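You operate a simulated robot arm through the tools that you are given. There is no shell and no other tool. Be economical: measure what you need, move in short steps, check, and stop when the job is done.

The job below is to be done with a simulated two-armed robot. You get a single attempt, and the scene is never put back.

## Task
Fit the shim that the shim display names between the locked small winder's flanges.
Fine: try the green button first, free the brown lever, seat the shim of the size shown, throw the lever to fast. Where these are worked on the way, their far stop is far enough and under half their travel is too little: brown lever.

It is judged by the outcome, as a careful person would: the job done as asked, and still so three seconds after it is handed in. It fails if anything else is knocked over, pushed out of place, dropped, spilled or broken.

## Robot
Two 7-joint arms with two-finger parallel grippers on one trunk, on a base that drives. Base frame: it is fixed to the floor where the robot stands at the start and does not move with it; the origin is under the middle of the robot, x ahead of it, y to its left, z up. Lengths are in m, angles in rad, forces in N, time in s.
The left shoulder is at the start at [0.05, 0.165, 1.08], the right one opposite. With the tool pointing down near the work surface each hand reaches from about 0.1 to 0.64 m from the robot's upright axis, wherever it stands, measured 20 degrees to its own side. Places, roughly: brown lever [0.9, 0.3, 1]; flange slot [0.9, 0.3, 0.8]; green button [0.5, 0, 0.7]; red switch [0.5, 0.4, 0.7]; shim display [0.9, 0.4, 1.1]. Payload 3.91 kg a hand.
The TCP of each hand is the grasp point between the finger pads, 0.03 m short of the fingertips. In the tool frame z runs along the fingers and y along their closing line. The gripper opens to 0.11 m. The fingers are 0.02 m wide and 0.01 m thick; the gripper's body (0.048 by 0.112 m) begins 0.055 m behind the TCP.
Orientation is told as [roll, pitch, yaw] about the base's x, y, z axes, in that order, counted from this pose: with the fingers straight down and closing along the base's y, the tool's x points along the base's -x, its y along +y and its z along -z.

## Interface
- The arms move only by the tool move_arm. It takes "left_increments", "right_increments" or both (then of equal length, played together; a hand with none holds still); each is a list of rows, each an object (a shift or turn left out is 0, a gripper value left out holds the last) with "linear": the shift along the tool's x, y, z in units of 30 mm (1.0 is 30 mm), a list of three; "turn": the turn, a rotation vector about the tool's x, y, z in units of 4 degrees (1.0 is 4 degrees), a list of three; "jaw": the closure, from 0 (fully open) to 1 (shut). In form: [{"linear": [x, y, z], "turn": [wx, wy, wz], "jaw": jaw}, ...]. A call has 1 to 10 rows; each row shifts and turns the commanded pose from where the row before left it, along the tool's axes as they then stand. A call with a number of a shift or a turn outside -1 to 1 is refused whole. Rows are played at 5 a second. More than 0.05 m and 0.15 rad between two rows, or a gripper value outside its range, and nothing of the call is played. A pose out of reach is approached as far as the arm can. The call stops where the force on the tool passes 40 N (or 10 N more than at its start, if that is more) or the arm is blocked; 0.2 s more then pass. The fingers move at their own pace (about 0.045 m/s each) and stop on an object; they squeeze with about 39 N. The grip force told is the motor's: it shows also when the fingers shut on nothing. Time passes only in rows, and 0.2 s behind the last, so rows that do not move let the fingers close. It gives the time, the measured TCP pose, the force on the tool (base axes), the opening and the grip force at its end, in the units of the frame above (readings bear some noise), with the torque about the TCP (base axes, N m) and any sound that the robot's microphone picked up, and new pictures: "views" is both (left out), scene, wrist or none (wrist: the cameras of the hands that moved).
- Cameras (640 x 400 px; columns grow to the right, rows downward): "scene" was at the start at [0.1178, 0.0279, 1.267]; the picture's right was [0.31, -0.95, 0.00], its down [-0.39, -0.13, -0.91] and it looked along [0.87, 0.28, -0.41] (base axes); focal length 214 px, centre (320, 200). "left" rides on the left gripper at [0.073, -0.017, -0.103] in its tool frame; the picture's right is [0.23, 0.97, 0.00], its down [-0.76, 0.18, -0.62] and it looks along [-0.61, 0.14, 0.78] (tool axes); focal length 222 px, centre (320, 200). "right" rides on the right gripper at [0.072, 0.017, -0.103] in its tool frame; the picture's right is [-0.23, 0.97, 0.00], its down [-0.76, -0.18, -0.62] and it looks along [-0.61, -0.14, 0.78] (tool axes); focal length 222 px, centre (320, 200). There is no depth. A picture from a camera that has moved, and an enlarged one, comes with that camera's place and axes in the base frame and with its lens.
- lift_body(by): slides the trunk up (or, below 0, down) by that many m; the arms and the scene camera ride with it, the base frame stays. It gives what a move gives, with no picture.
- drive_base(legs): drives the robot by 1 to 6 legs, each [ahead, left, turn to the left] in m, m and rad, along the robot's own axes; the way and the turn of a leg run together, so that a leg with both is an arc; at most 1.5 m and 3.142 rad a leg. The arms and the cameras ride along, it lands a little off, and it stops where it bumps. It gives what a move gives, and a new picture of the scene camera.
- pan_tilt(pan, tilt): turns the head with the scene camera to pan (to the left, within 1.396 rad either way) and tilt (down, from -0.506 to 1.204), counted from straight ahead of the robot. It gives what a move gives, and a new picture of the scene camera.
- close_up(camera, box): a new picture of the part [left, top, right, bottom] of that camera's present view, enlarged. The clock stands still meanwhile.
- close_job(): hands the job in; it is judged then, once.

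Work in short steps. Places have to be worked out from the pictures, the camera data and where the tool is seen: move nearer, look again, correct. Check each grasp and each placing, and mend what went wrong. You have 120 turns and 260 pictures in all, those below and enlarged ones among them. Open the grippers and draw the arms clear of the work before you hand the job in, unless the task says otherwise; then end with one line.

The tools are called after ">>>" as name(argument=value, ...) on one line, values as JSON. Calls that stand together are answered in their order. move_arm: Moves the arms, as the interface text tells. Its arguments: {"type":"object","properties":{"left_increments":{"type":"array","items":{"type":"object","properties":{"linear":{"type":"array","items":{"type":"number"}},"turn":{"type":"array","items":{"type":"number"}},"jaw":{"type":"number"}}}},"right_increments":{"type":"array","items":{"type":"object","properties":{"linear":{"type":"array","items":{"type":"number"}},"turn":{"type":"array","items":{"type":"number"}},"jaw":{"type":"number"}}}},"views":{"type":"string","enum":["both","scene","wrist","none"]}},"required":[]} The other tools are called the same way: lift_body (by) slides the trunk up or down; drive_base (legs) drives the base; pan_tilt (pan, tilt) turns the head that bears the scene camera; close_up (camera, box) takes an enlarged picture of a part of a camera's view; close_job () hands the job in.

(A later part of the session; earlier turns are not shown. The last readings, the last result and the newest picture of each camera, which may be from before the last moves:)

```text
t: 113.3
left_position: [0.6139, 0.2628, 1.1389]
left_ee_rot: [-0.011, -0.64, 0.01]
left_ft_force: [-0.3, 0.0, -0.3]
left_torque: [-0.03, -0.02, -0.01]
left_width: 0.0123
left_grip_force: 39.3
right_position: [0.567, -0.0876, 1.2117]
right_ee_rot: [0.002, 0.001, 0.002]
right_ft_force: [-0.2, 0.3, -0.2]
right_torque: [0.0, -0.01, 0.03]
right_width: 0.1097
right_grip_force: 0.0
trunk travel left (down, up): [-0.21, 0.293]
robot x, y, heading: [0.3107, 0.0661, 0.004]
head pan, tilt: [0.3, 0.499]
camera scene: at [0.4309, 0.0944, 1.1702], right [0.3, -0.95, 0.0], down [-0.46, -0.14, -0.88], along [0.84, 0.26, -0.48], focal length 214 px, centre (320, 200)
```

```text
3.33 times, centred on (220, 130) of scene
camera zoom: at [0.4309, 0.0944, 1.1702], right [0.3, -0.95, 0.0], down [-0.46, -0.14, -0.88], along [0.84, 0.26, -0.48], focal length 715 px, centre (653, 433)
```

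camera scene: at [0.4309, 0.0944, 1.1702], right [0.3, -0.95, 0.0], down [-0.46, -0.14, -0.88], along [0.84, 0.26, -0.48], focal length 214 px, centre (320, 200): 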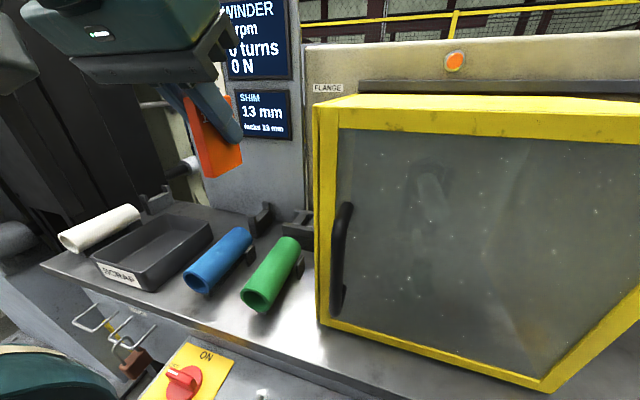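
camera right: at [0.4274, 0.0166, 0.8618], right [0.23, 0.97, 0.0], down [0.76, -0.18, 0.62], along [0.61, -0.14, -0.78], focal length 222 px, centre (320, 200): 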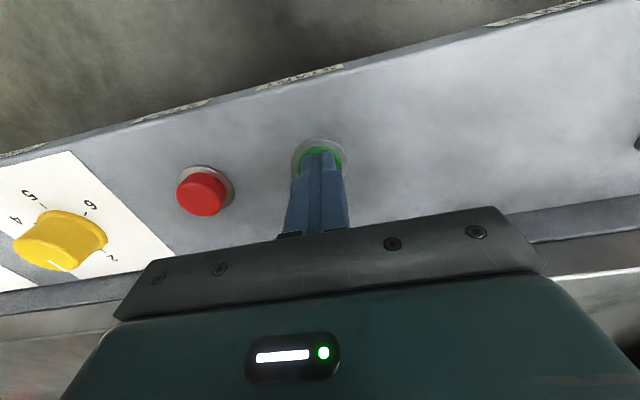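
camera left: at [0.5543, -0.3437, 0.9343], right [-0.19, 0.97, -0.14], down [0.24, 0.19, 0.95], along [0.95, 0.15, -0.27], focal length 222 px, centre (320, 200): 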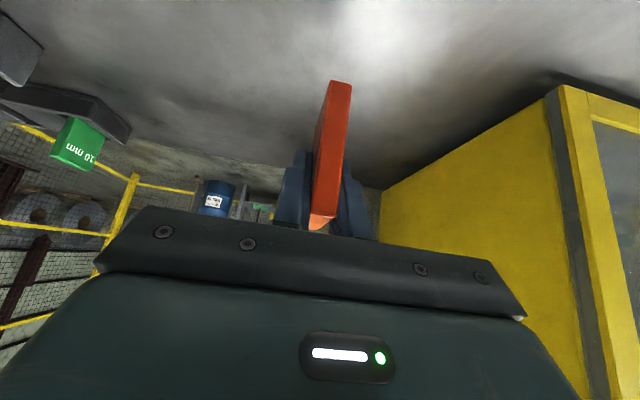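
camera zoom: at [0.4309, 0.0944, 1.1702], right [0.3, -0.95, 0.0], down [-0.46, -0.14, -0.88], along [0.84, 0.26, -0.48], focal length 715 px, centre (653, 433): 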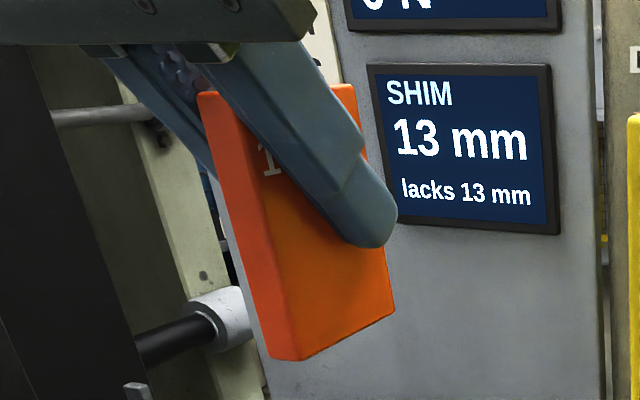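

Measured: the shim is upright, centre at TCP +1.5 mm in x, bottom 53.5 mm below the TCP. I move along the approach line to just above and in front of the slot.

>>> move_arm(left_increments=[{"linear": [-0.29, 0.01, 1]}, {"linear": [-0.29, 0.01, 1]}, {"linear": [-0.29, 0.01, 1]}, {"linear": [-0.29, 0.01, 1]}, {"linear": [-0.29, 0.01, 1]}, {"linear": [-0.29, 0.01, 1]}, {"linear": [-0.29, 0.01, 1]}, {"linear": [-0.29, 0.01, 1]}, {"linear": [-0.4, 0.01, 0.6]}], views="both")

>>> close_up(camera="scene", box=[230, 120, 350, 250])

>>> close_up(camera="left", box=[240, 20, 420, 150])

```text
t: 115.3
left_position: [0.8348, 0.2675, 0.9789]
left_ee_rot: [-0.01, -0.64, 0.008]
left_ft_force: [1.1, 0.2, -0.8]
left_torque: [-0.01, -0.01, -0.01]
left_width: 0.0126
left_grip_force: 39.1
right_position: [0.5659, -0.0877, 1.2113]
right_ee_rot: [0.002, 0.001, 0.0]
right_ft_force: [0.5, 0.4, -0.4]
right_torque: [-0.02, -0.01, 0.01]
right_width: 0.1101
right_grip_force: 0.1
trunk travel left (down, up): [-0.21, 0.293]
robot x, y, heading: [0.3151, 0.0708, 0.003]
head pan, tilt: [0.3, 0.499]
camera scene: at [0.4311, 0.0945, 1.1702], right [0.3, -0.95, 0.0], down [-0.46, -0.14, -0.88], along [0.84, 0.26, -0.48], focal length 214 px, centre (320, 200)
camera left: at [0.7154, 0.2504, 1.0179], right [-0.19, 0.97, -0.14], down [0.24, 0.19, 0.95], along [0.95, 0.14, -0.27], focal length 222 px, centre (320, 200)
```

scene: 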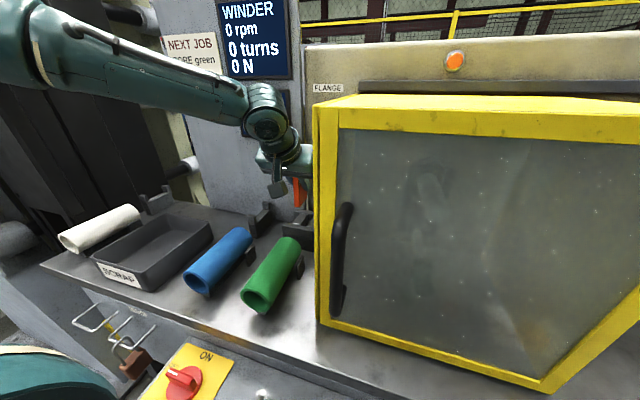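
left: 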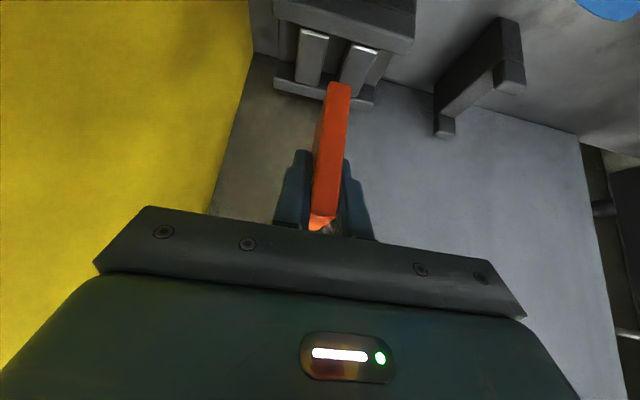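

```text
3.08 times, centred on (290, 185) of scene
camera zoom: at [0.4311, 0.0945, 1.1702], right [0.3, -0.95, 0.0], down [-0.46, -0.14, -0.88], along [0.84, 0.26, -0.48], focal length 660 px, centre (412, 246)
```

zoom: 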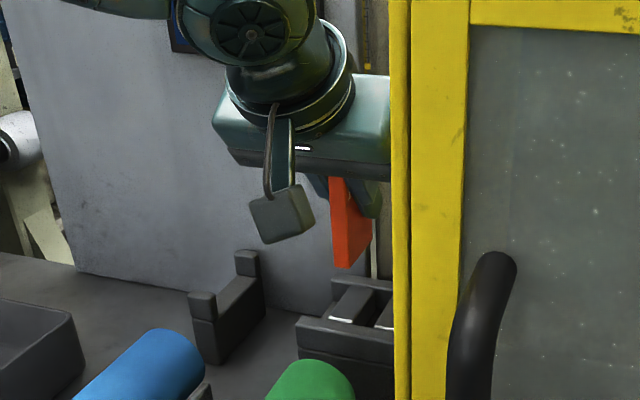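

```text
3.08 times, centred on (330, 85) of left
camera zoom: at [0.7154, 0.2504, 1.0179], right [-0.19, 0.97, -0.14], down [0.24, 0.19, 0.95], along [0.95, 0.14, -0.27], focal length 684 px, centre (289, 554)
```

zoom: 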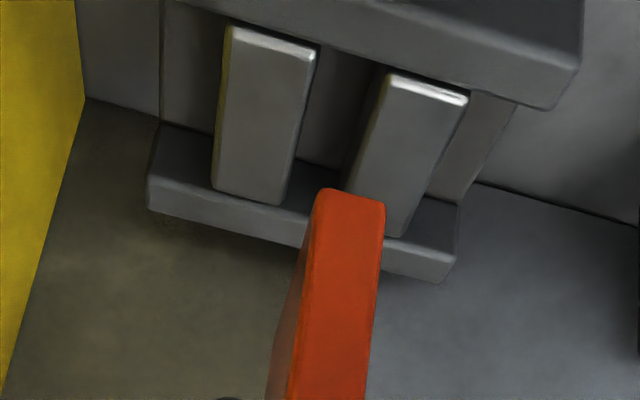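

From the wrist view the gap spans y 0.256–0.275 and x 0.841–0.892, and the shim bottom is already centred in y. I move 30 mm forward and down to just above the blocks.

>>> move_arm(left_increments=[{"linear": [0.157, 0.01, 0.77]}, {"linear": [0.157, 0, 0.77]}, {"linear": [0.157, 0, 0.77]}], views="both")

>>> close_up(camera="scene", box=[240, 160, 330, 250])

>>> close_up(camera="left", box=[240, 0, 420, 130])

```text
t: 116.1
left_position: [0.8646, 0.2667, 0.9156]
left_ee_rot: [-0.01, -0.638, 0.011]
left_ft_force: [0.2, -0.6, -0.3]
left_torque: [0.01, 0.02, 0.02]
left_width: 0.0124
left_grip_force: 38.7
right_position: [0.5668, -0.0878, 1.2109]
right_ee_rot: [0.002, 0.001, 0.0]
right_ft_force: [-0.8, -0.5, -0.5]
right_torque: [0.0, 0.0, 0.01]
right_width: 0.1099
right_grip_force: 0.1
trunk travel left (down, up): [-0.21, 0.293]
robot x, y, heading: [0.3111, 0.0683, -0.002]
head pan, tilt: [0.3, 0.499]
camera scene: at [0.4311, 0.0945, 1.1702], right [0.3, -0.95, 0.0], down [-0.46, -0.14, -0.88], along [0.84, 0.26, -0.48], focal length 214 px, centre (320, 200)
camera left: at [0.745, 0.2492, 0.9549], right [-0.19, 0.97, -0.14], down [0.24, 0.19, 0.95], along [0.95, 0.14, -0.27], focal length 222 px, centre (320, 200)
```

scene: 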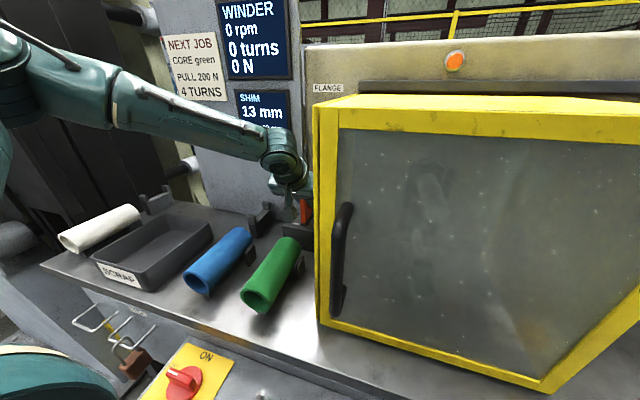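
left: 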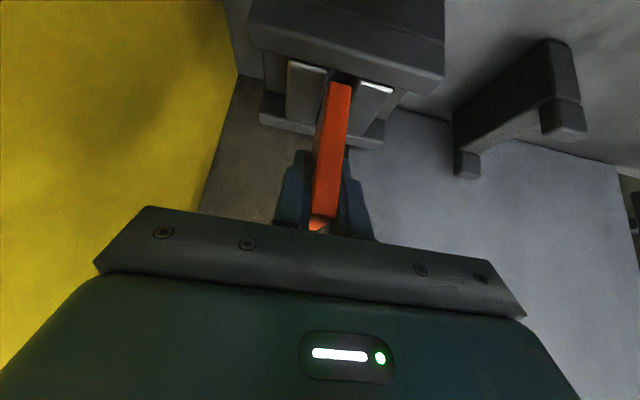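

```text
4.44 times, centred on (285, 205) of scene
camera zoom: at [0.4311, 0.0945, 1.1702], right [0.3, -0.95, 0.0], down [-0.46, -0.14, -0.88], along [0.84, 0.26, -0.48], focal length 953 px, centre (476, 178)
```

zoom: 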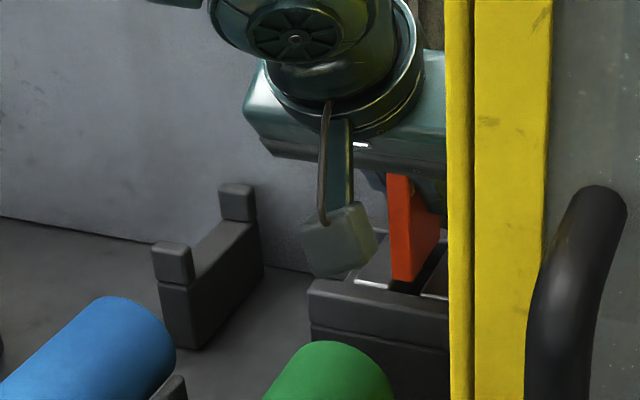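

```text
3.08 times, centred on (330, 65) of left
camera zoom: at [0.745, 0.2492, 0.9549], right [-0.19, 0.97, -0.14], down [0.24, 0.19, 0.95], along [0.95, 0.14, -0.27], focal length 684 px, centre (289, 615)
```

zoom: 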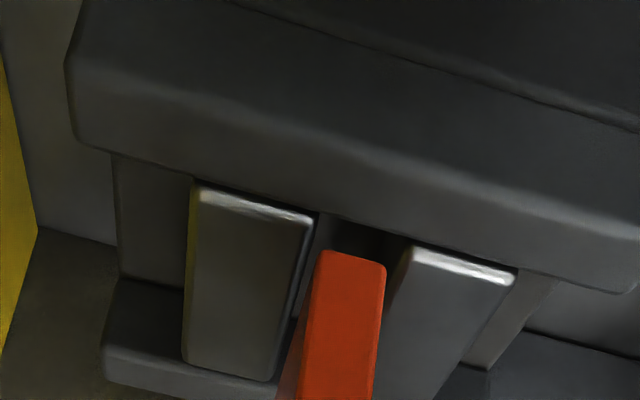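

Aligned within about half a millimetre in y, and in x. I lower straight down in 5 mm steps, watching force.

>>> move_arm(left_increments=[{"linear": [0.0995, 0, 0.134]}, {"linear": [0.0995, 0, 0.134]}, {"linear": [0.0995, 0, 0.134]}, {"linear": [0.0995, 0, 0.134]}], views="wrist")

>>> close_up(camera="left", box=[240, 0, 420, 130])

```text
t: 117.1
left_position: [0.863, 0.2659, 0.9003]
left_ee_rot: [-0.011, -0.654, 0.008]
left_ft_force: [0.8, 6.1, 27.5]
left_torque: [0.22, 0.0, -0.17]
left_width: 0.0127
left_grip_force: 39.0
right_position: [0.5628, -0.0895, 1.2121]
right_ee_rot: [0.001, 0.0, 0.002]
right_ft_force: [-0.6, -0.3, -0.5]
right_torque: [0.02, 0.01, -0.04]
right_width: 0.1099
right_grip_force: 0.0
trunk travel left (down, up): [-0.21, 0.293]
robot x, y, heading: [0.3112, 0.0654, -0.002]
head pan, tilt: [0.3, 0.499]
camera left: at [0.7441, 0.2482, 0.939], right [-0.18, 0.97, -0.15], down [0.23, 0.19, 0.96], along [0.96, 0.14, -0.25], focal length 222 px, centre (320, 200)
```

left: 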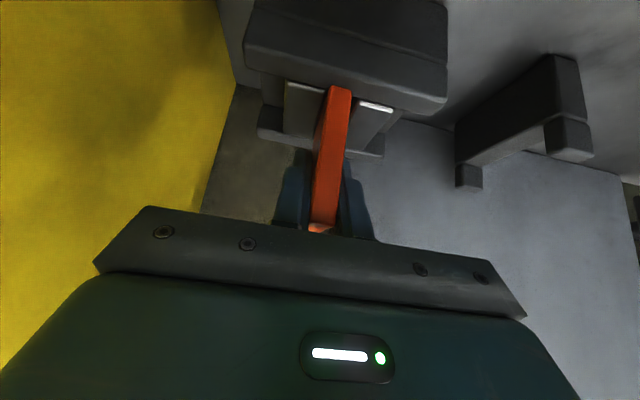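

```text
3.08 times, centred on (330, 65) of left
camera zoom: at [0.7441, 0.2482, 0.939], right [-0.18, 0.97, -0.15], down [0.23, 0.19, 0.96], along [0.96, 0.14, -0.25], focal length 684 px, centre (289, 615)
```

zoom: 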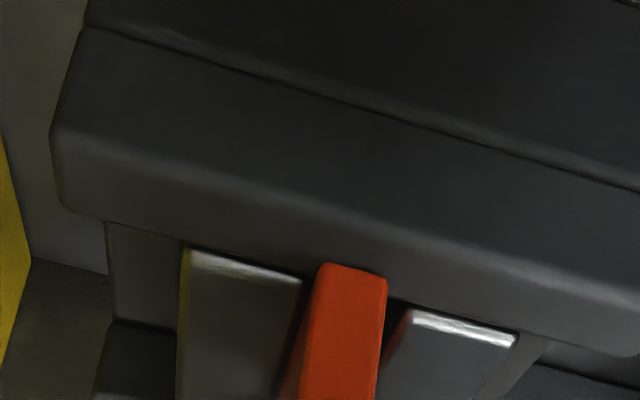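

The shim's near edge is landing on the front rail (27 N), overlapping by about 6 mm. I lift 12 mm, shift 6 mm forward, and look again.

>>> move_arm(left_increments=[{"linear": [-0.239, 0, -0.321]}, {"linear": [-0.16, 0.02, 0.119]}, {}], views="wrist")

>>> close_up(camera="left", box=[240, 0, 420, 130])

>>> close_up(camera="scene", box=[270, 180, 330, 250])

```text
t: 117.9
left_position: [0.8677, 0.2662, 0.9087]
left_ee_rot: [-0.01, -0.637, 0.009]
left_ft_force: [-0.3, 0.0, -0.2]
left_torque: [-0.02, 0.03, 0.02]
left_width: 0.0125
left_grip_force: 39.0
right_position: [0.5664, -0.0882, 1.2106]
right_ee_rot: [0.002, 0.002, 0.003]
right_ft_force: [-0.9, 0.5, -0.4]
right_torque: [0.01, 0.01, 0.01]
right_width: 0.1104
right_grip_force: 0.0
trunk travel left (down, up): [-0.21, 0.293]
robot x, y, heading: [0.3164, 0.0655, 0.006]
head pan, tilt: [0.3, 0.499]
camera left: at [0.7496, 0.2482, 0.9472], right [-0.19, 0.97, -0.14], down [0.24, 0.19, 0.95], along [0.95, 0.14, -0.27], focal length 222 px, centre (320, 200)
```

left: 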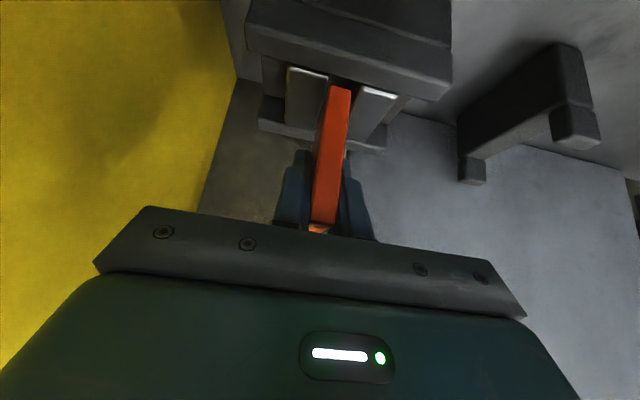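

```text
3.08 times, centred on (330, 65) of left
camera zoom: at [0.7496, 0.2482, 0.9472], right [-0.19, 0.97, -0.14], down [0.24, 0.19, 0.95], along [0.95, 0.14, -0.27], focal length 684 px, centre (289, 615)
```

zoom: 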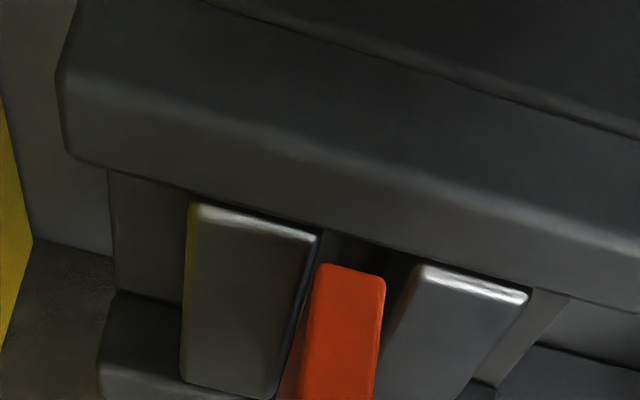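

```text
5.71 times, centred on (300, 215) of scene
camera zoom: at [0.4309, 0.0944, 1.1702], right [0.3, -0.95, 0.0], down [-0.46, -0.14, -0.88], along [0.84, 0.26, -0.48], focal length 1226 px, centre (434, 114)
```

zoom: 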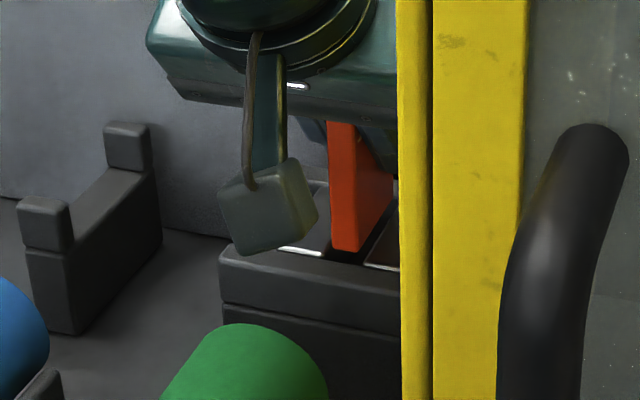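

The rail inner edges now work out to x≈0.85–0.90, centre 0.875, so I need about 6 mm more forward. I shift and lower gently.

>>> move_arm(left_increments=[{"linear": [-0.16, 0.0, 0.119]}, {"linear": [0.0796, 0, 0.107]}, {"linear": [0.0796, 0, 0.107]}, {"linear": [0.0796, 0, 0.107]}], views="wrist")

>>> close_up(camera="left", box=[240, 0, 420, 130])

```text
t: 118.9
left_position: [0.8755, 0.2646, 0.9023]
left_ee_rot: [-0.013, -0.649, 0.008]
left_ft_force: [-4.2, 3.3, 19.1]
left_torque: [0.0, -0.19, 0.03]
left_width: 0.0124
left_grip_force: 38.6
right_position: [0.5634, -0.0882, 1.2129]
right_ee_rot: [0.002, -0.002, 0.002]
right_ft_force: [0.1, 0.0, -0.1]
right_torque: [0.0, 0.01, -0.01]
right_width: 0.1098
right_grip_force: 0.1
trunk travel left (down, up): [-0.21, 0.293]
robot x, y, heading: [0.3144, 0.0667, 0.003]
head pan, tilt: [0.3, 0.499]
camera left: at [0.7557, 0.2475, 0.9391], right [-0.18, 0.97, -0.15], down [0.23, 0.19, 0.96], along [0.96, 0.14, -0.26], focal length 222 px, centre (320, 200)
```

left: 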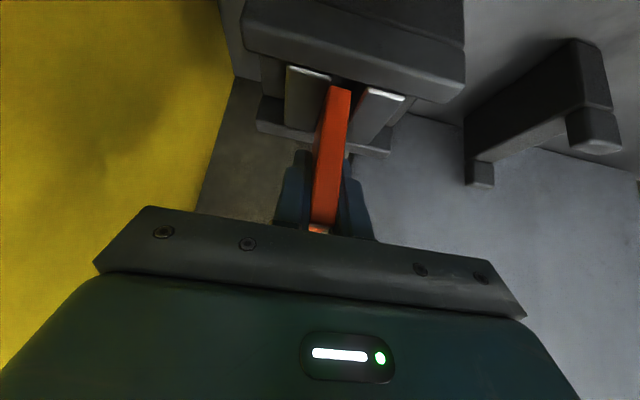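

```text
3.08 times, centred on (330, 65) of left
camera zoom: at [0.7557, 0.2475, 0.9391], right [-0.18, 0.97, -0.15], down [0.23, 0.19, 0.96], along [0.96, 0.14, -0.26], focal length 684 px, centre (289, 615)
```

zoom: 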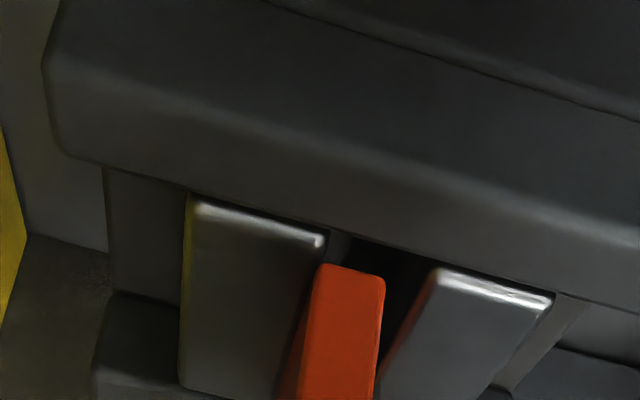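

In x it now clears the front rail, but the shim sits about 3–4 mm low in y, on the right-hand block. I lift, shift +3.5 mm in y and -2 mm in x, and check.

>>> move_arm(left_increments=[{"linear": [-0.159, 0, -0.214]}, {"linear": [0.0535, 0.12, -0.04]}, {}], views="wrist")

>>> close_up(camera="left", box=[250, 40, 410, 140])

```text
t: 119.7
left_position: [0.8724, 0.2695, 0.902]
left_ee_rot: [-0.009, -0.637, 0.009]
left_ft_force: [0.0, -0.2, -0.8]
left_torque: [-0.02, 0.03, -0.02]
left_width: 0.012
left_grip_force: 39.1
right_position: [0.567, -0.088, 1.2118]
right_ee_rot: [0.002, 0.003, 0.003]
right_ft_force: [0.1, 1.0, -1.0]
right_torque: [-0.02, -0.01, -0.01]
right_width: 0.1099
right_grip_force: 0.0
trunk travel left (down, up): [-0.21, 0.293]
robot x, y, heading: [0.3149, 0.0676, -0.0]
head pan, tilt: [0.3, 0.499]
camera left: at [0.754, 0.2523, 0.9419], right [-0.19, 0.97, -0.14], down [0.24, 0.19, 0.95], along [0.95, 0.14, -0.27], focal length 222 px, centre (320, 200)
```

left: 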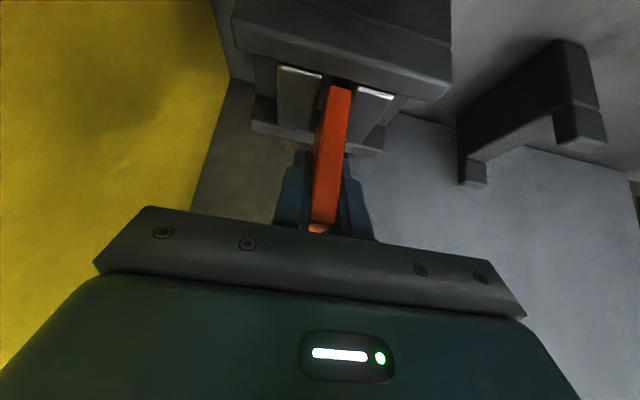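

```text
4.00 times, centred on (330, 90) of left
camera zoom: at [0.754, 0.2523, 0.9419], right [-0.19, 0.97, -0.14], down [0.24, 0.19, 0.95], along [0.95, 0.14, -0.27], focal length 888 px, centre (280, 640)
```

zoom: 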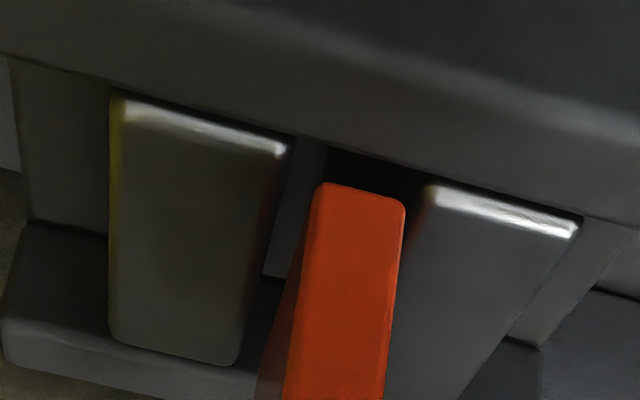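

The shim is now centred between the blocks with no contact. I continue down in small steps.

>>> move_arm(left_increments=[{"linear": [0.0796, 0, 0.107]}, {"linear": [0.0796, 0, 0.107]}, {"linear": [0.0796, 0, 0.107]}], views="wrist")

>>> close_up(camera="left", box=[250, 40, 410, 140])

```text
t: 120.5
left_position: [0.872, 0.2703, 0.8904]
left_ee_rot: [-0.008, -0.64, 0.009]
left_ft_force: [-0.7, -0.7, -0.1]
left_torque: [0.02, -0.02, 0.0]
left_width: 0.0123
left_grip_force: 38.9
right_position: [0.5656, -0.0877, 1.2129]
right_ee_rot: [0.002, 0.001, 0.001]
right_ft_force: [-0.4, 0.5, 0.2]
right_torque: [0.0, -0.03, -0.02]
right_width: 0.1101
right_grip_force: 0.0
trunk travel left (down, up): [-0.21, 0.293]
robot x, y, heading: [0.3151, 0.0682, 0.001]
head pan, tilt: [0.3, 0.499]
camera left: at [0.7532, 0.2521, 0.9303], right [-0.18, 0.97, -0.14], down [0.24, 0.19, 0.95], along [0.95, 0.14, -0.27], focal length 222 px, centre (320, 200)
```

left: 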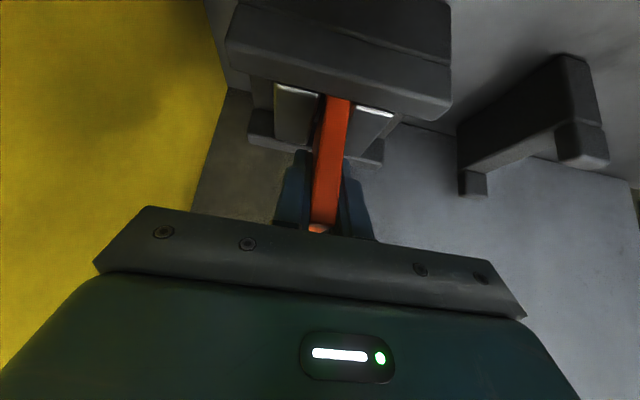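

```text
4.00 times, centred on (330, 90) of left
camera zoom: at [0.7532, 0.2521, 0.9303], right [-0.18, 0.97, -0.14], down [0.24, 0.19, 0.95], along [0.95, 0.14, -0.27], focal length 888 px, centre (280, 640)
```

zoom: 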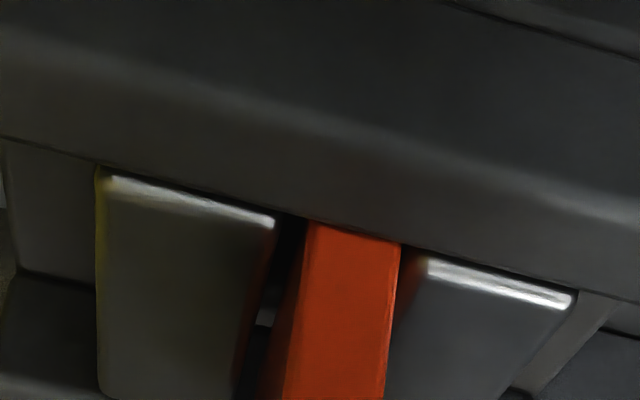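

It is inside the slot with no contact. I go on in 2 mm steps until something touches.

>>> move_arm(left_increments=[{"linear": [0.04, -0.03, 0.0535]}, {"linear": [0.04, 0, 0.0535]}, {"linear": [0.04, 0, 0.0535]}, {"linear": [0.04, 0, 0.0535]}, {"linear": [0.04, 0, 0.0535]}, {"linear": [0.04, 0, 0.0535]}], views="wrist")

>>> close_up(camera="scene", box=[260, 160, 330, 250])

```text
t: 121.9
left_position: [0.8727, 0.27, 0.8793]
left_ee_rot: [-0.011, -0.64, 0.008]
left_ft_force: [0.6, -0.4, 0.9]
left_torque: [0.02, -0.01, 0.0]
left_width: 0.0125
left_grip_force: 39.0
right_position: [0.5653, -0.0885, 1.2109]
right_ee_rot: [0.001, 0.001, 0.001]
right_ft_force: [0.5, -0.4, -0.1]
right_torque: [0.0, -0.03, -0.01]
right_width: 0.1102
right_grip_force: 0.0
trunk travel left (down, up): [-0.21, 0.293]
robot x, y, heading: [0.3113, 0.0686, 0.003]
head pan, tilt: [0.3, 0.499]
camera left: at [0.7537, 0.2522, 0.9193], right [-0.18, 0.97, -0.14], down [0.24, 0.19, 0.95], along [0.95, 0.14, -0.27], focal length 222 px, centre (320, 200)
```

left: 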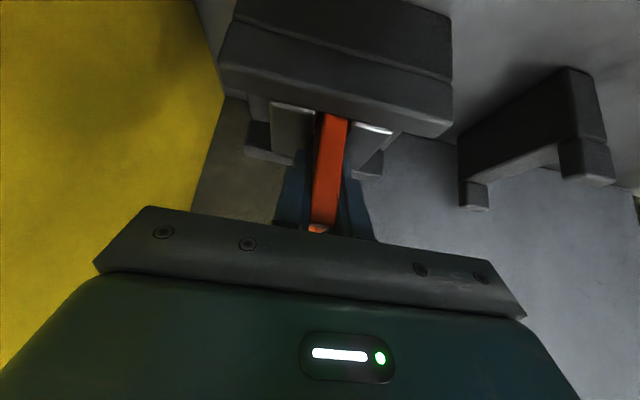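

```text
4.44 times, centred on (295, 205) of scene
camera zoom: at [0.4308, 0.0944, 1.1703], right [0.3, -0.95, 0.0], down [-0.46, -0.14, -0.88], along [0.84, 0.26, -0.48], focal length 953 px, centre (431, 178)
```

zoom: 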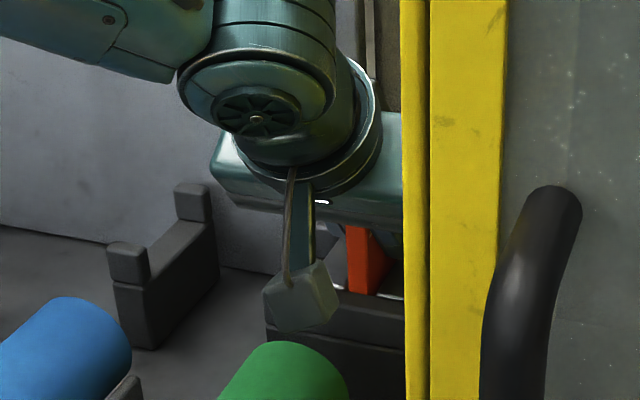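

Bottom is now at about z 0.826, still free. I keep lowering until contact.

>>> move_arm(left_increments=[{"linear": [0.04, 0, 0.0535]}, {"linear": [0.04, 0, 0.0535]}, {"linear": [0.04, 0, 0.0535]}, {"linear": [0.04, 0, 0.0535]}, {"linear": [0.04, 0, 0.0535]}, {"linear": [0.04, 0, 0.0535]}], views="wrist")

>>> close_up(camera="left", box=[230, 70, 430, 240])

```text
t: 123.2
left_position: [0.8769, 0.2685, 0.8794]
left_ee_rot: [-0.013, -0.661, 0.011]
left_ft_force: [2.7, -0.5, 10.5]
left_torque: [0.07, -0.18, 0.03]
left_width: 0.0123
left_grip_force: 39.5
right_position: [0.5647, -0.0878, 1.2109]
right_ee_rot: [0.001, 0.0, 0.002]
right_ft_force: [-0.4, 0.7, 0.2]
right_torque: [0.0, 0.0, -0.03]
right_width: 0.11
right_grip_force: 0.1
trunk travel left (down, up): [-0.21, 0.293]
robot x, y, heading: [0.3106, 0.0698, 0.001]
head pan, tilt: [0.3, 0.499]
stopped in row 6 (left hand): the force on the tool passed its limit at 41 N (the readings are from after the stop); the commanded pose is now the measured one
camera left: at [0.7561, 0.2504, 0.9164], right [-0.18, 0.97, -0.15], down [0.22, 0.19, 0.96], along [0.96, 0.14, -0.25], focal length 222 px, centre (320, 200)
```

left: 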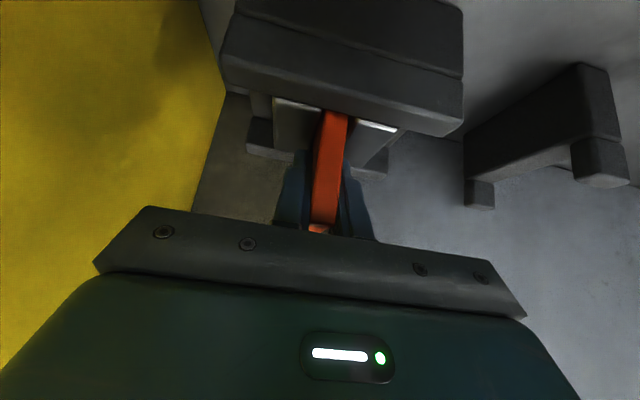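

```text
2.35 times, centred on (330, 155) of left
camera zoom: at [0.7561, 0.2504, 0.9164], right [-0.18, 0.97, -0.15], down [0.22, 0.19, 0.96], along [0.96, 0.14, -0.25], focal length 523 px, centre (296, 306)
```

zoom: 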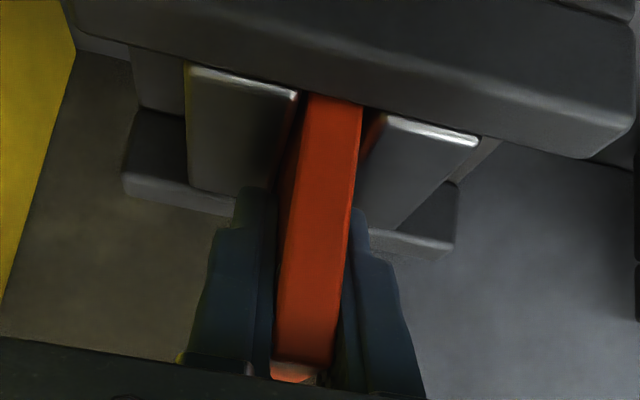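

Contact: either the fingertips are on the block tops or the shim is on the floor. I release gently and look at whether it is fully down.

>>> move_arm(left_increments=[{"linear": [-0.03, 0, -0.04]}, {"jaw": 0.85}, {}, {"jaw": 0.65}, {}, {}], views="wrist")

>>> close_up(camera="left", box=[230, 70, 430, 240])

>>> close_up(camera="scene", box=[230, 80, 330, 250])

```text
t: 124.6
left_position: [0.8732, 0.2683, 0.8796]
left_ee_rot: [-0.011, -0.657, 0.008]
left_ft_force: [-1.3, -4.2, 15.1]
left_torque: [0.2, -0.13, -0.15]
left_width: 0.0365
left_grip_force: 0.0
right_position: [0.5652, -0.089, 1.2115]
right_ee_rot: [0.0, 0.0, 0.001]
right_ft_force: [-0.1, 0.2, -0.8]
right_torque: [0.0, -0.01, 0.04]
right_width: 0.1101
right_grip_force: 0.1
trunk travel left (down, up): [-0.21, 0.293]
robot x, y, heading: [0.3174, 0.0667, -0.0]
head pan, tilt: [0.3, 0.499]
camera left: at [0.7538, 0.2506, 0.9171], right [-0.18, 0.97, -0.15], down [0.22, 0.19, 0.96], along [0.96, 0.14, -0.25], focal length 222 px, centre (320, 200)
```

left: 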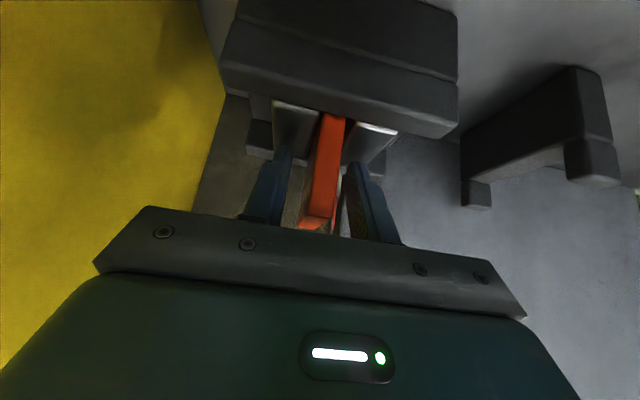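

```text
2.35 times, centred on (330, 155) of left
camera zoom: at [0.7538, 0.2506, 0.9171], right [-0.18, 0.97, -0.15], down [0.22, 0.19, 0.96], along [0.96, 0.14, -0.25], focal length 523 px, centre (296, 306)
```

zoom: 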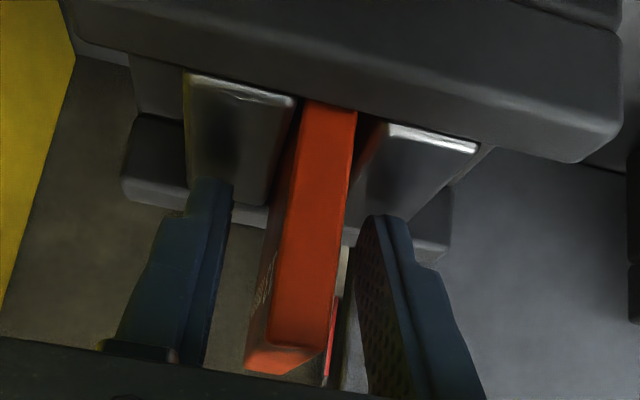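

```text
2.35 times, centred on (280, 165) of scene
camera zoom: at [0.4294, 0.0937, 1.1705], right [0.3, -0.95, 0.0], down [-0.46, -0.14, -0.88], along [0.84, 0.26, -0.48], focal length 505 px, centre (414, 282)
```

zoom: 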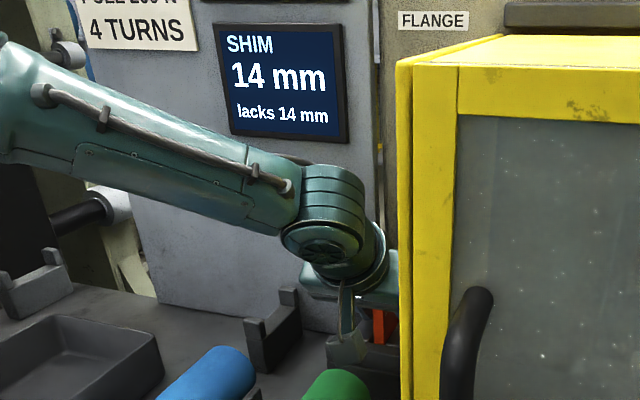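

The display appears to have changed. I enlarge it.

>>> close_up(camera="scene", box=[220, 0, 320, 150])

```text
2.67 times, centred on (270, 75) of scene
camera zoom: at [0.4294, 0.0937, 1.1705], right [0.3, -0.95, 0.0], down [-0.46, -0.14, -0.88], along [0.84, 0.26, -0.48], focal length 572 px, centre (453, 533)
```

zoom: 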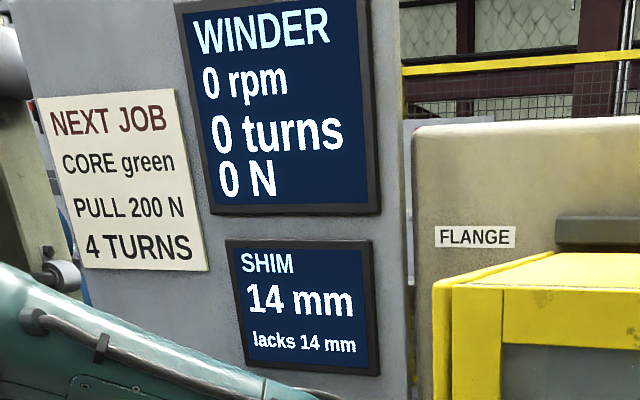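

The display seems to read the live gap, and my opening fingers probably dragged a flange 1 mm. I lift the hand straight up and look again.

>>> move_arm(left_increments=[{"linear": [-0.2, 0, -0.267]}, {"linear": [-0.4, 0, -0.535]}, {"linear": [-0.4, 0, -0.535]}, {"linear": [-0.1, 0, -0.8]}], views="both")

>>> close_up(camera="left", box=[230, 70, 430, 240])

>>> close_up(camera="scene", box=[230, 80, 330, 250])

```text
t: 125.6
left_position: [0.8625, 0.2693, 0.9488]
left_ee_rot: [-0.01, -0.652, 0.01]
left_ft_force: [0.0, 0.3, 0.7]
left_torque: [-0.01, 0.0, 0.02]
left_width: 0.0386
left_grip_force: 0.1
right_position: [0.5677, -0.0872, 1.2112]
right_ee_rot: [0.003, 0.0, 0.002]
right_ft_force: [1.1, 0.1, -1.0]
right_torque: [-0.03, 0.01, -0.01]
right_width: 0.1101
right_grip_force: 0.2
trunk travel left (down, up): [-0.21, 0.293]
robot x, y, heading: [0.3119, 0.0682, 0.001]
head pan, tilt: [0.3, 0.499]
camera scene: at [0.4306, 0.0945, 1.1703], right [0.3, -0.95, 0.0], down [-0.46, -0.14, -0.88], along [0.84, 0.26, -0.48], focal length 214 px, centre (320, 200)
camera left: at [0.7422, 0.2514, 0.9872], right [-0.18, 0.97, -0.15], down [0.23, 0.19, 0.96], along [0.96, 0.14, -0.25], focal length 222 px, centre (320, 200)
```

scene: 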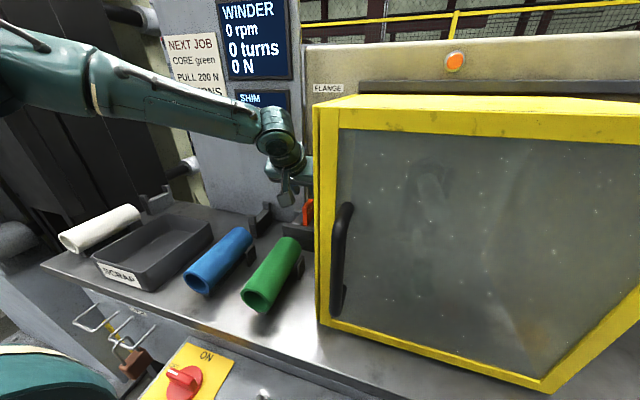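
left: 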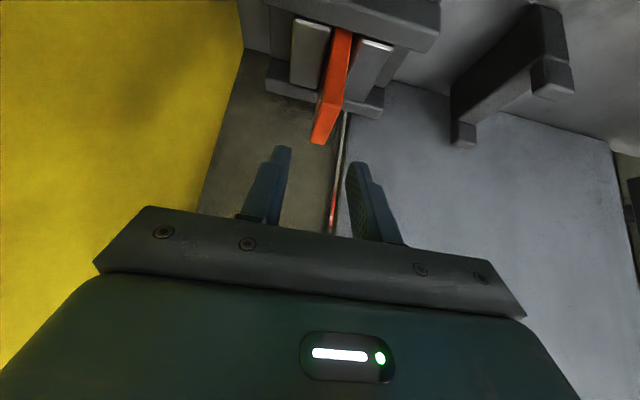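

```text
2.35 times, centred on (330, 155) of left
camera zoom: at [0.7422, 0.2514, 0.9872], right [-0.18, 0.97, -0.15], down [0.23, 0.19, 0.96], along [0.96, 0.14, -0.25], focal length 523 px, centre (296, 306)
```

zoom: 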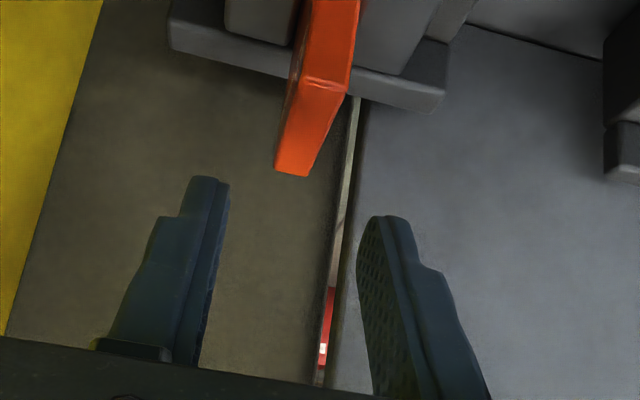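

```text
2.35 times, centred on (280, 165) of scene
camera zoom: at [0.4306, 0.0945, 1.1703], right [0.3, -0.95, 0.0], down [-0.46, -0.14, -0.88], along [0.84, 0.26, -0.48], focal length 505 px, centre (414, 282)
```

zoom: 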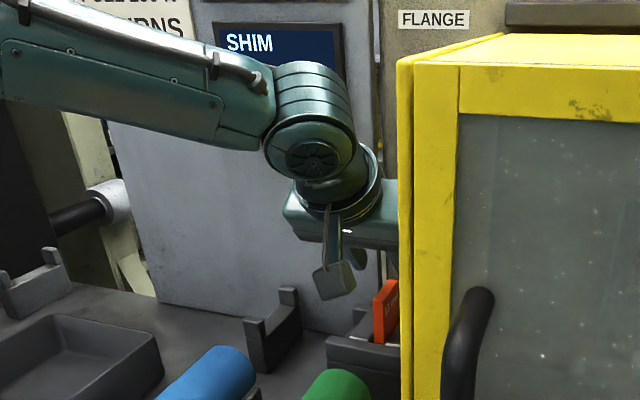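

The shim stands in the slot with its top near z≈0.90. I close the fingers and press gently on its top to make sure it's seated.

>>> move_arm(left_increments=[{"linear": [0.134, -0.09, -0.1], "jaw": 1}, {}, {}, {"linear": [0.2, 0, 0.268]}, {"linear": [0.08, 0, 0.107]}, {"linear": [0.04, 0, 0.0535]}, {"linear": [0.04, 0, 0.0535]}, {"linear": [0.04, 0, 0.0535]}], views="wrist")

>>> close_up(camera="left", box=[230, 70, 430, 240])

```text
t: 127.4
left_position: [0.8583, 0.2667, 0.9303]
left_ee_rot: [-0.013, -0.654, 0.008]
left_ft_force: [0.1, 0.4, 2.3]
left_torque: [-0.01, 0.0, -0.01]
left_width: 0.0002
left_grip_force: 37.8
right_position: [0.565, -0.0881, 1.212]
right_ee_rot: [0.001, 0.002, 0.002]
right_ft_force: [-0.5, 0.3, 1.2]
right_torque: [0.0, -0.03, -0.01]
right_width: 0.1101
right_grip_force: 0.0
trunk travel left (down, up): [-0.21, 0.293]
robot x, y, heading: [0.3132, 0.0712, 0.001]
head pan, tilt: [0.3, 0.499]
camera left: at [0.7382, 0.2489, 0.9671], right [-0.18, 0.97, -0.15], down [0.22, 0.19, 0.96], along [0.96, 0.14, -0.25], focal length 222 px, centre (320, 200)
```

left: 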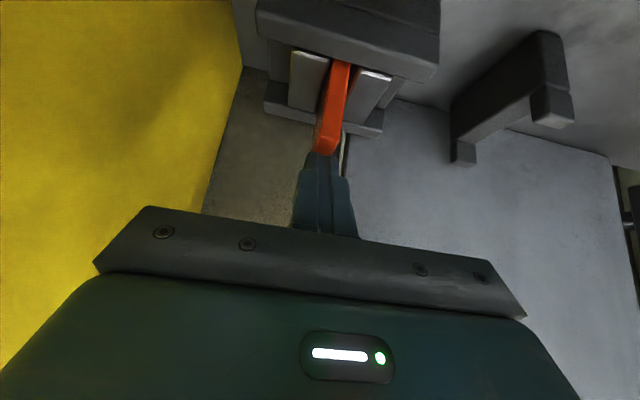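

```text
2.35 times, centred on (330, 155) of left
camera zoom: at [0.7382, 0.2489, 0.9671], right [-0.18, 0.97, -0.15], down [0.22, 0.19, 0.96], along [0.96, 0.14, -0.25], focal length 523 px, centre (296, 306)
```

zoom: 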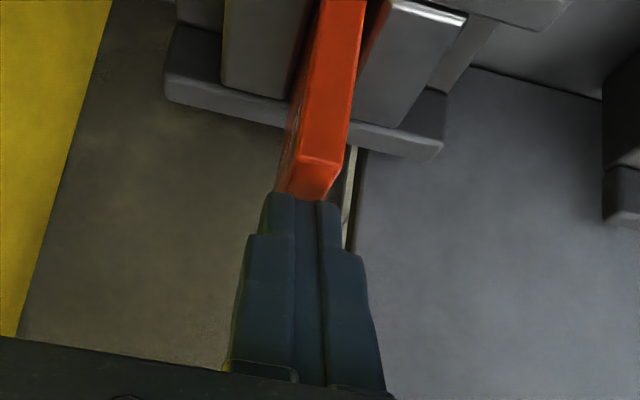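

The fingers just touch the top at z≈0.90. I press down further in 2 mm steps.

>>> move_arm(left_increments=[{"linear": [0.04, 0, 0.0535]}, {"linear": [0.04, 0, 0.0535]}, {"linear": [0.04, 0, 0.0535]}, {"linear": [0.04, 0, 0.0535]}], views="wrist")

```text
t: 128.4
left_position: [0.8581, 0.2661, 0.9298]
left_ee_rot: [-0.014, -0.67, 0.011]
left_ft_force: [-3.9, 1.9, 37.5]
left_torque: [0.09, -0.26, 0.09]
left_width: 0.0
left_grip_force: 37.7
right_position: [0.5619, -0.0908, 1.2118]
right_ee_rot: [0.003, -0.003, 0.003]
right_ft_force: [-0.3, -0.3, 0.1]
right_torque: [-0.01, 0.0, -0.02]
right_width: 0.1101
right_grip_force: 0.1
trunk travel left (down, up): [-0.21, 0.293]
robot x, y, heading: [0.3123, 0.0672, 0.005]
head pan, tilt: [0.3, 0.499]
camera left: at [0.7375, 0.2478, 0.9646], right [-0.18, 0.97, -0.15], down [0.21, 0.19, 0.96], along [0.96, 0.14, -0.24], focal length 222 px, centre (320, 200)
```

left: 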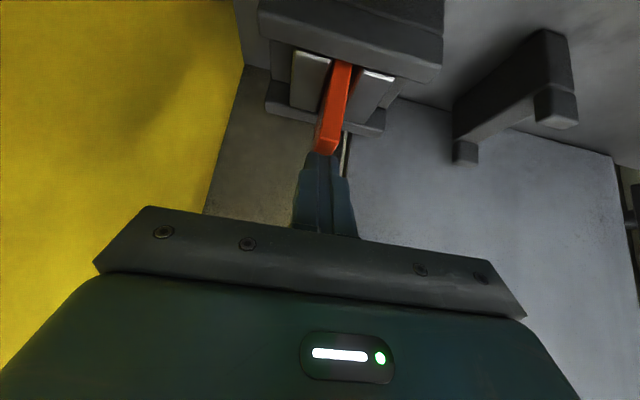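

It is firm at 37 N with no further travel, so it rests on a floor. I retract to view the shim and the display.

>>> move_arm(left_increments=[{"linear": [-0.2, 0, -0.268]}, {"linear": [-0.3, 0, -0.9]}, {"linear": [0, 0, -1]}, {"linear": [0, 0, -1]}, {"linear": [0, 0.5, -1]}, {"linear": [0, 0.8, -1]}, {"linear": [0, 0.8, -1]}, {"linear": [0, 0.8, -1]}], views="both")

>>> close_up(camera="scene", box=[240, 160, 330, 250])

>>> close_up(camera="scene", box=[220, 0, 320, 150])

>>> close_up(camera="left", box=[200, 0, 400, 130])

```text
t: 130.2
left_position: [0.7382, 0.356, 1.1021]
left_ee_rot: [-0.012, -0.652, 0.013]
left_ft_force: [-0.7, 0.0, 0.6]
left_torque: [-0.01, 0.04, 0.0]
left_width: 0.0001
left_grip_force: 37.3
right_position: [0.5657, -0.0874, 1.211]
right_ee_rot: [0.0, 0.002, 0.002]
right_ft_force: [0.3, 0.2, -0.7]
right_torque: [0.01, -0.01, 0.03]
right_width: 0.1099
right_grip_force: 0.0
trunk travel left (down, up): [-0.21, 0.293]
robot x, y, heading: [0.3138, 0.0667, 0.004]
head pan, tilt: [0.3, 0.499]
camera scene: at [0.4306, 0.0947, 1.1703], right [0.3, -0.95, 0.0], down [-0.46, -0.14, -0.88], along [0.84, 0.26, -0.48], focal length 214 px, centre (320, 200)
camera left: at [0.6191, 0.3378, 1.1394], right [-0.18, 0.97, -0.15], down [0.23, 0.19, 0.96], along [0.96, 0.14, -0.25], focal length 222 px, centre (320, 200)
```

scene: 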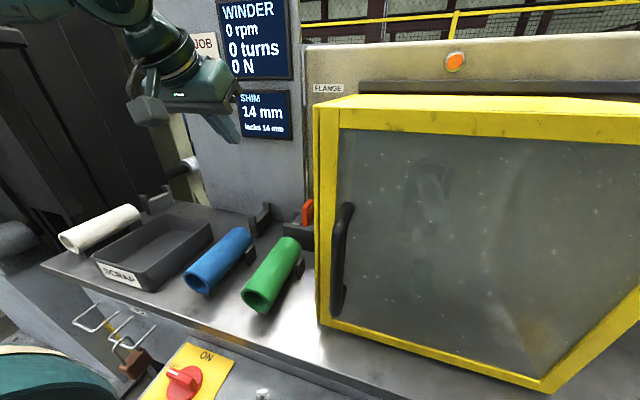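
left: 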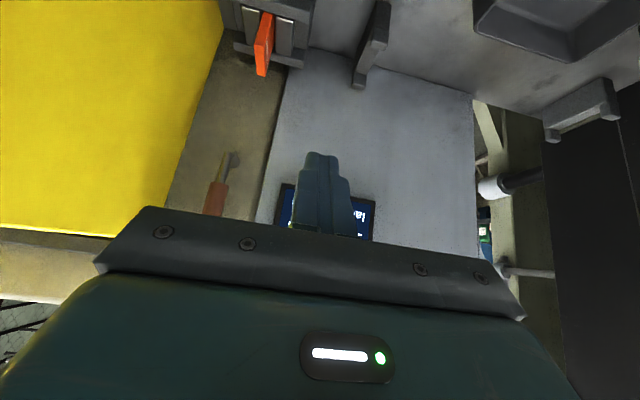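

```text
4.44 times, centred on (285, 205) of scene
camera zoom: at [0.4306, 0.0947, 1.1703], right [0.3, -0.95, 0.0], down [-0.46, -0.14, -0.88], along [0.84, 0.26, -0.48], focal length 953 px, centre (476, 178)
```

zoom: 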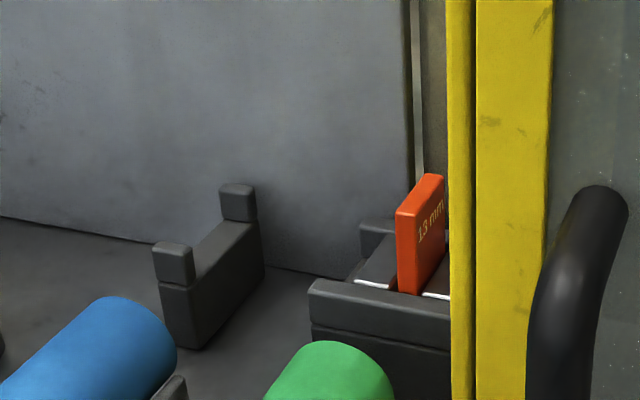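

```text
2.67 times, centred on (270, 75) of scene
camera zoom: at [0.4306, 0.0947, 1.1703], right [0.3, -0.95, 0.0], down [-0.46, -0.14, -0.88], along [0.84, 0.26, -0.48], focal length 572 px, centre (453, 533)
```

zoom: 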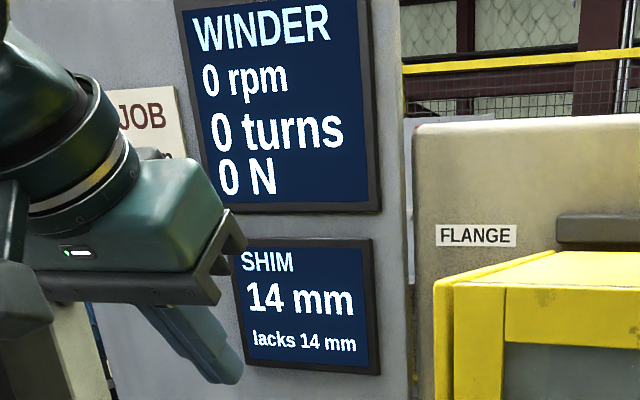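

```text
3.08 times, centred on (300, 65) of left
camera zoom: at [0.6191, 0.3378, 1.1394], right [-0.18, 0.97, -0.15], down [0.23, 0.19, 0.96], along [0.96, 0.14, -0.25], focal length 684 px, centre (382, 615)
```

zoom: 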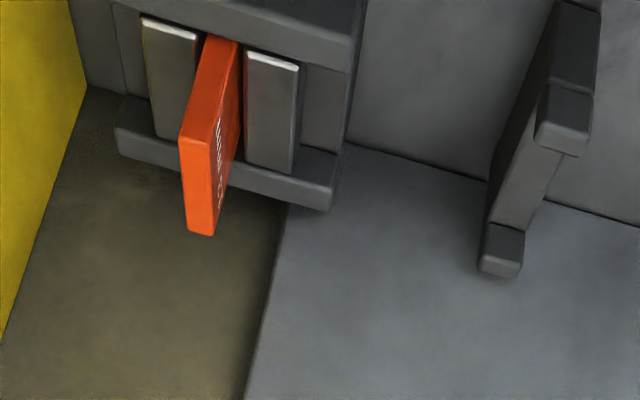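

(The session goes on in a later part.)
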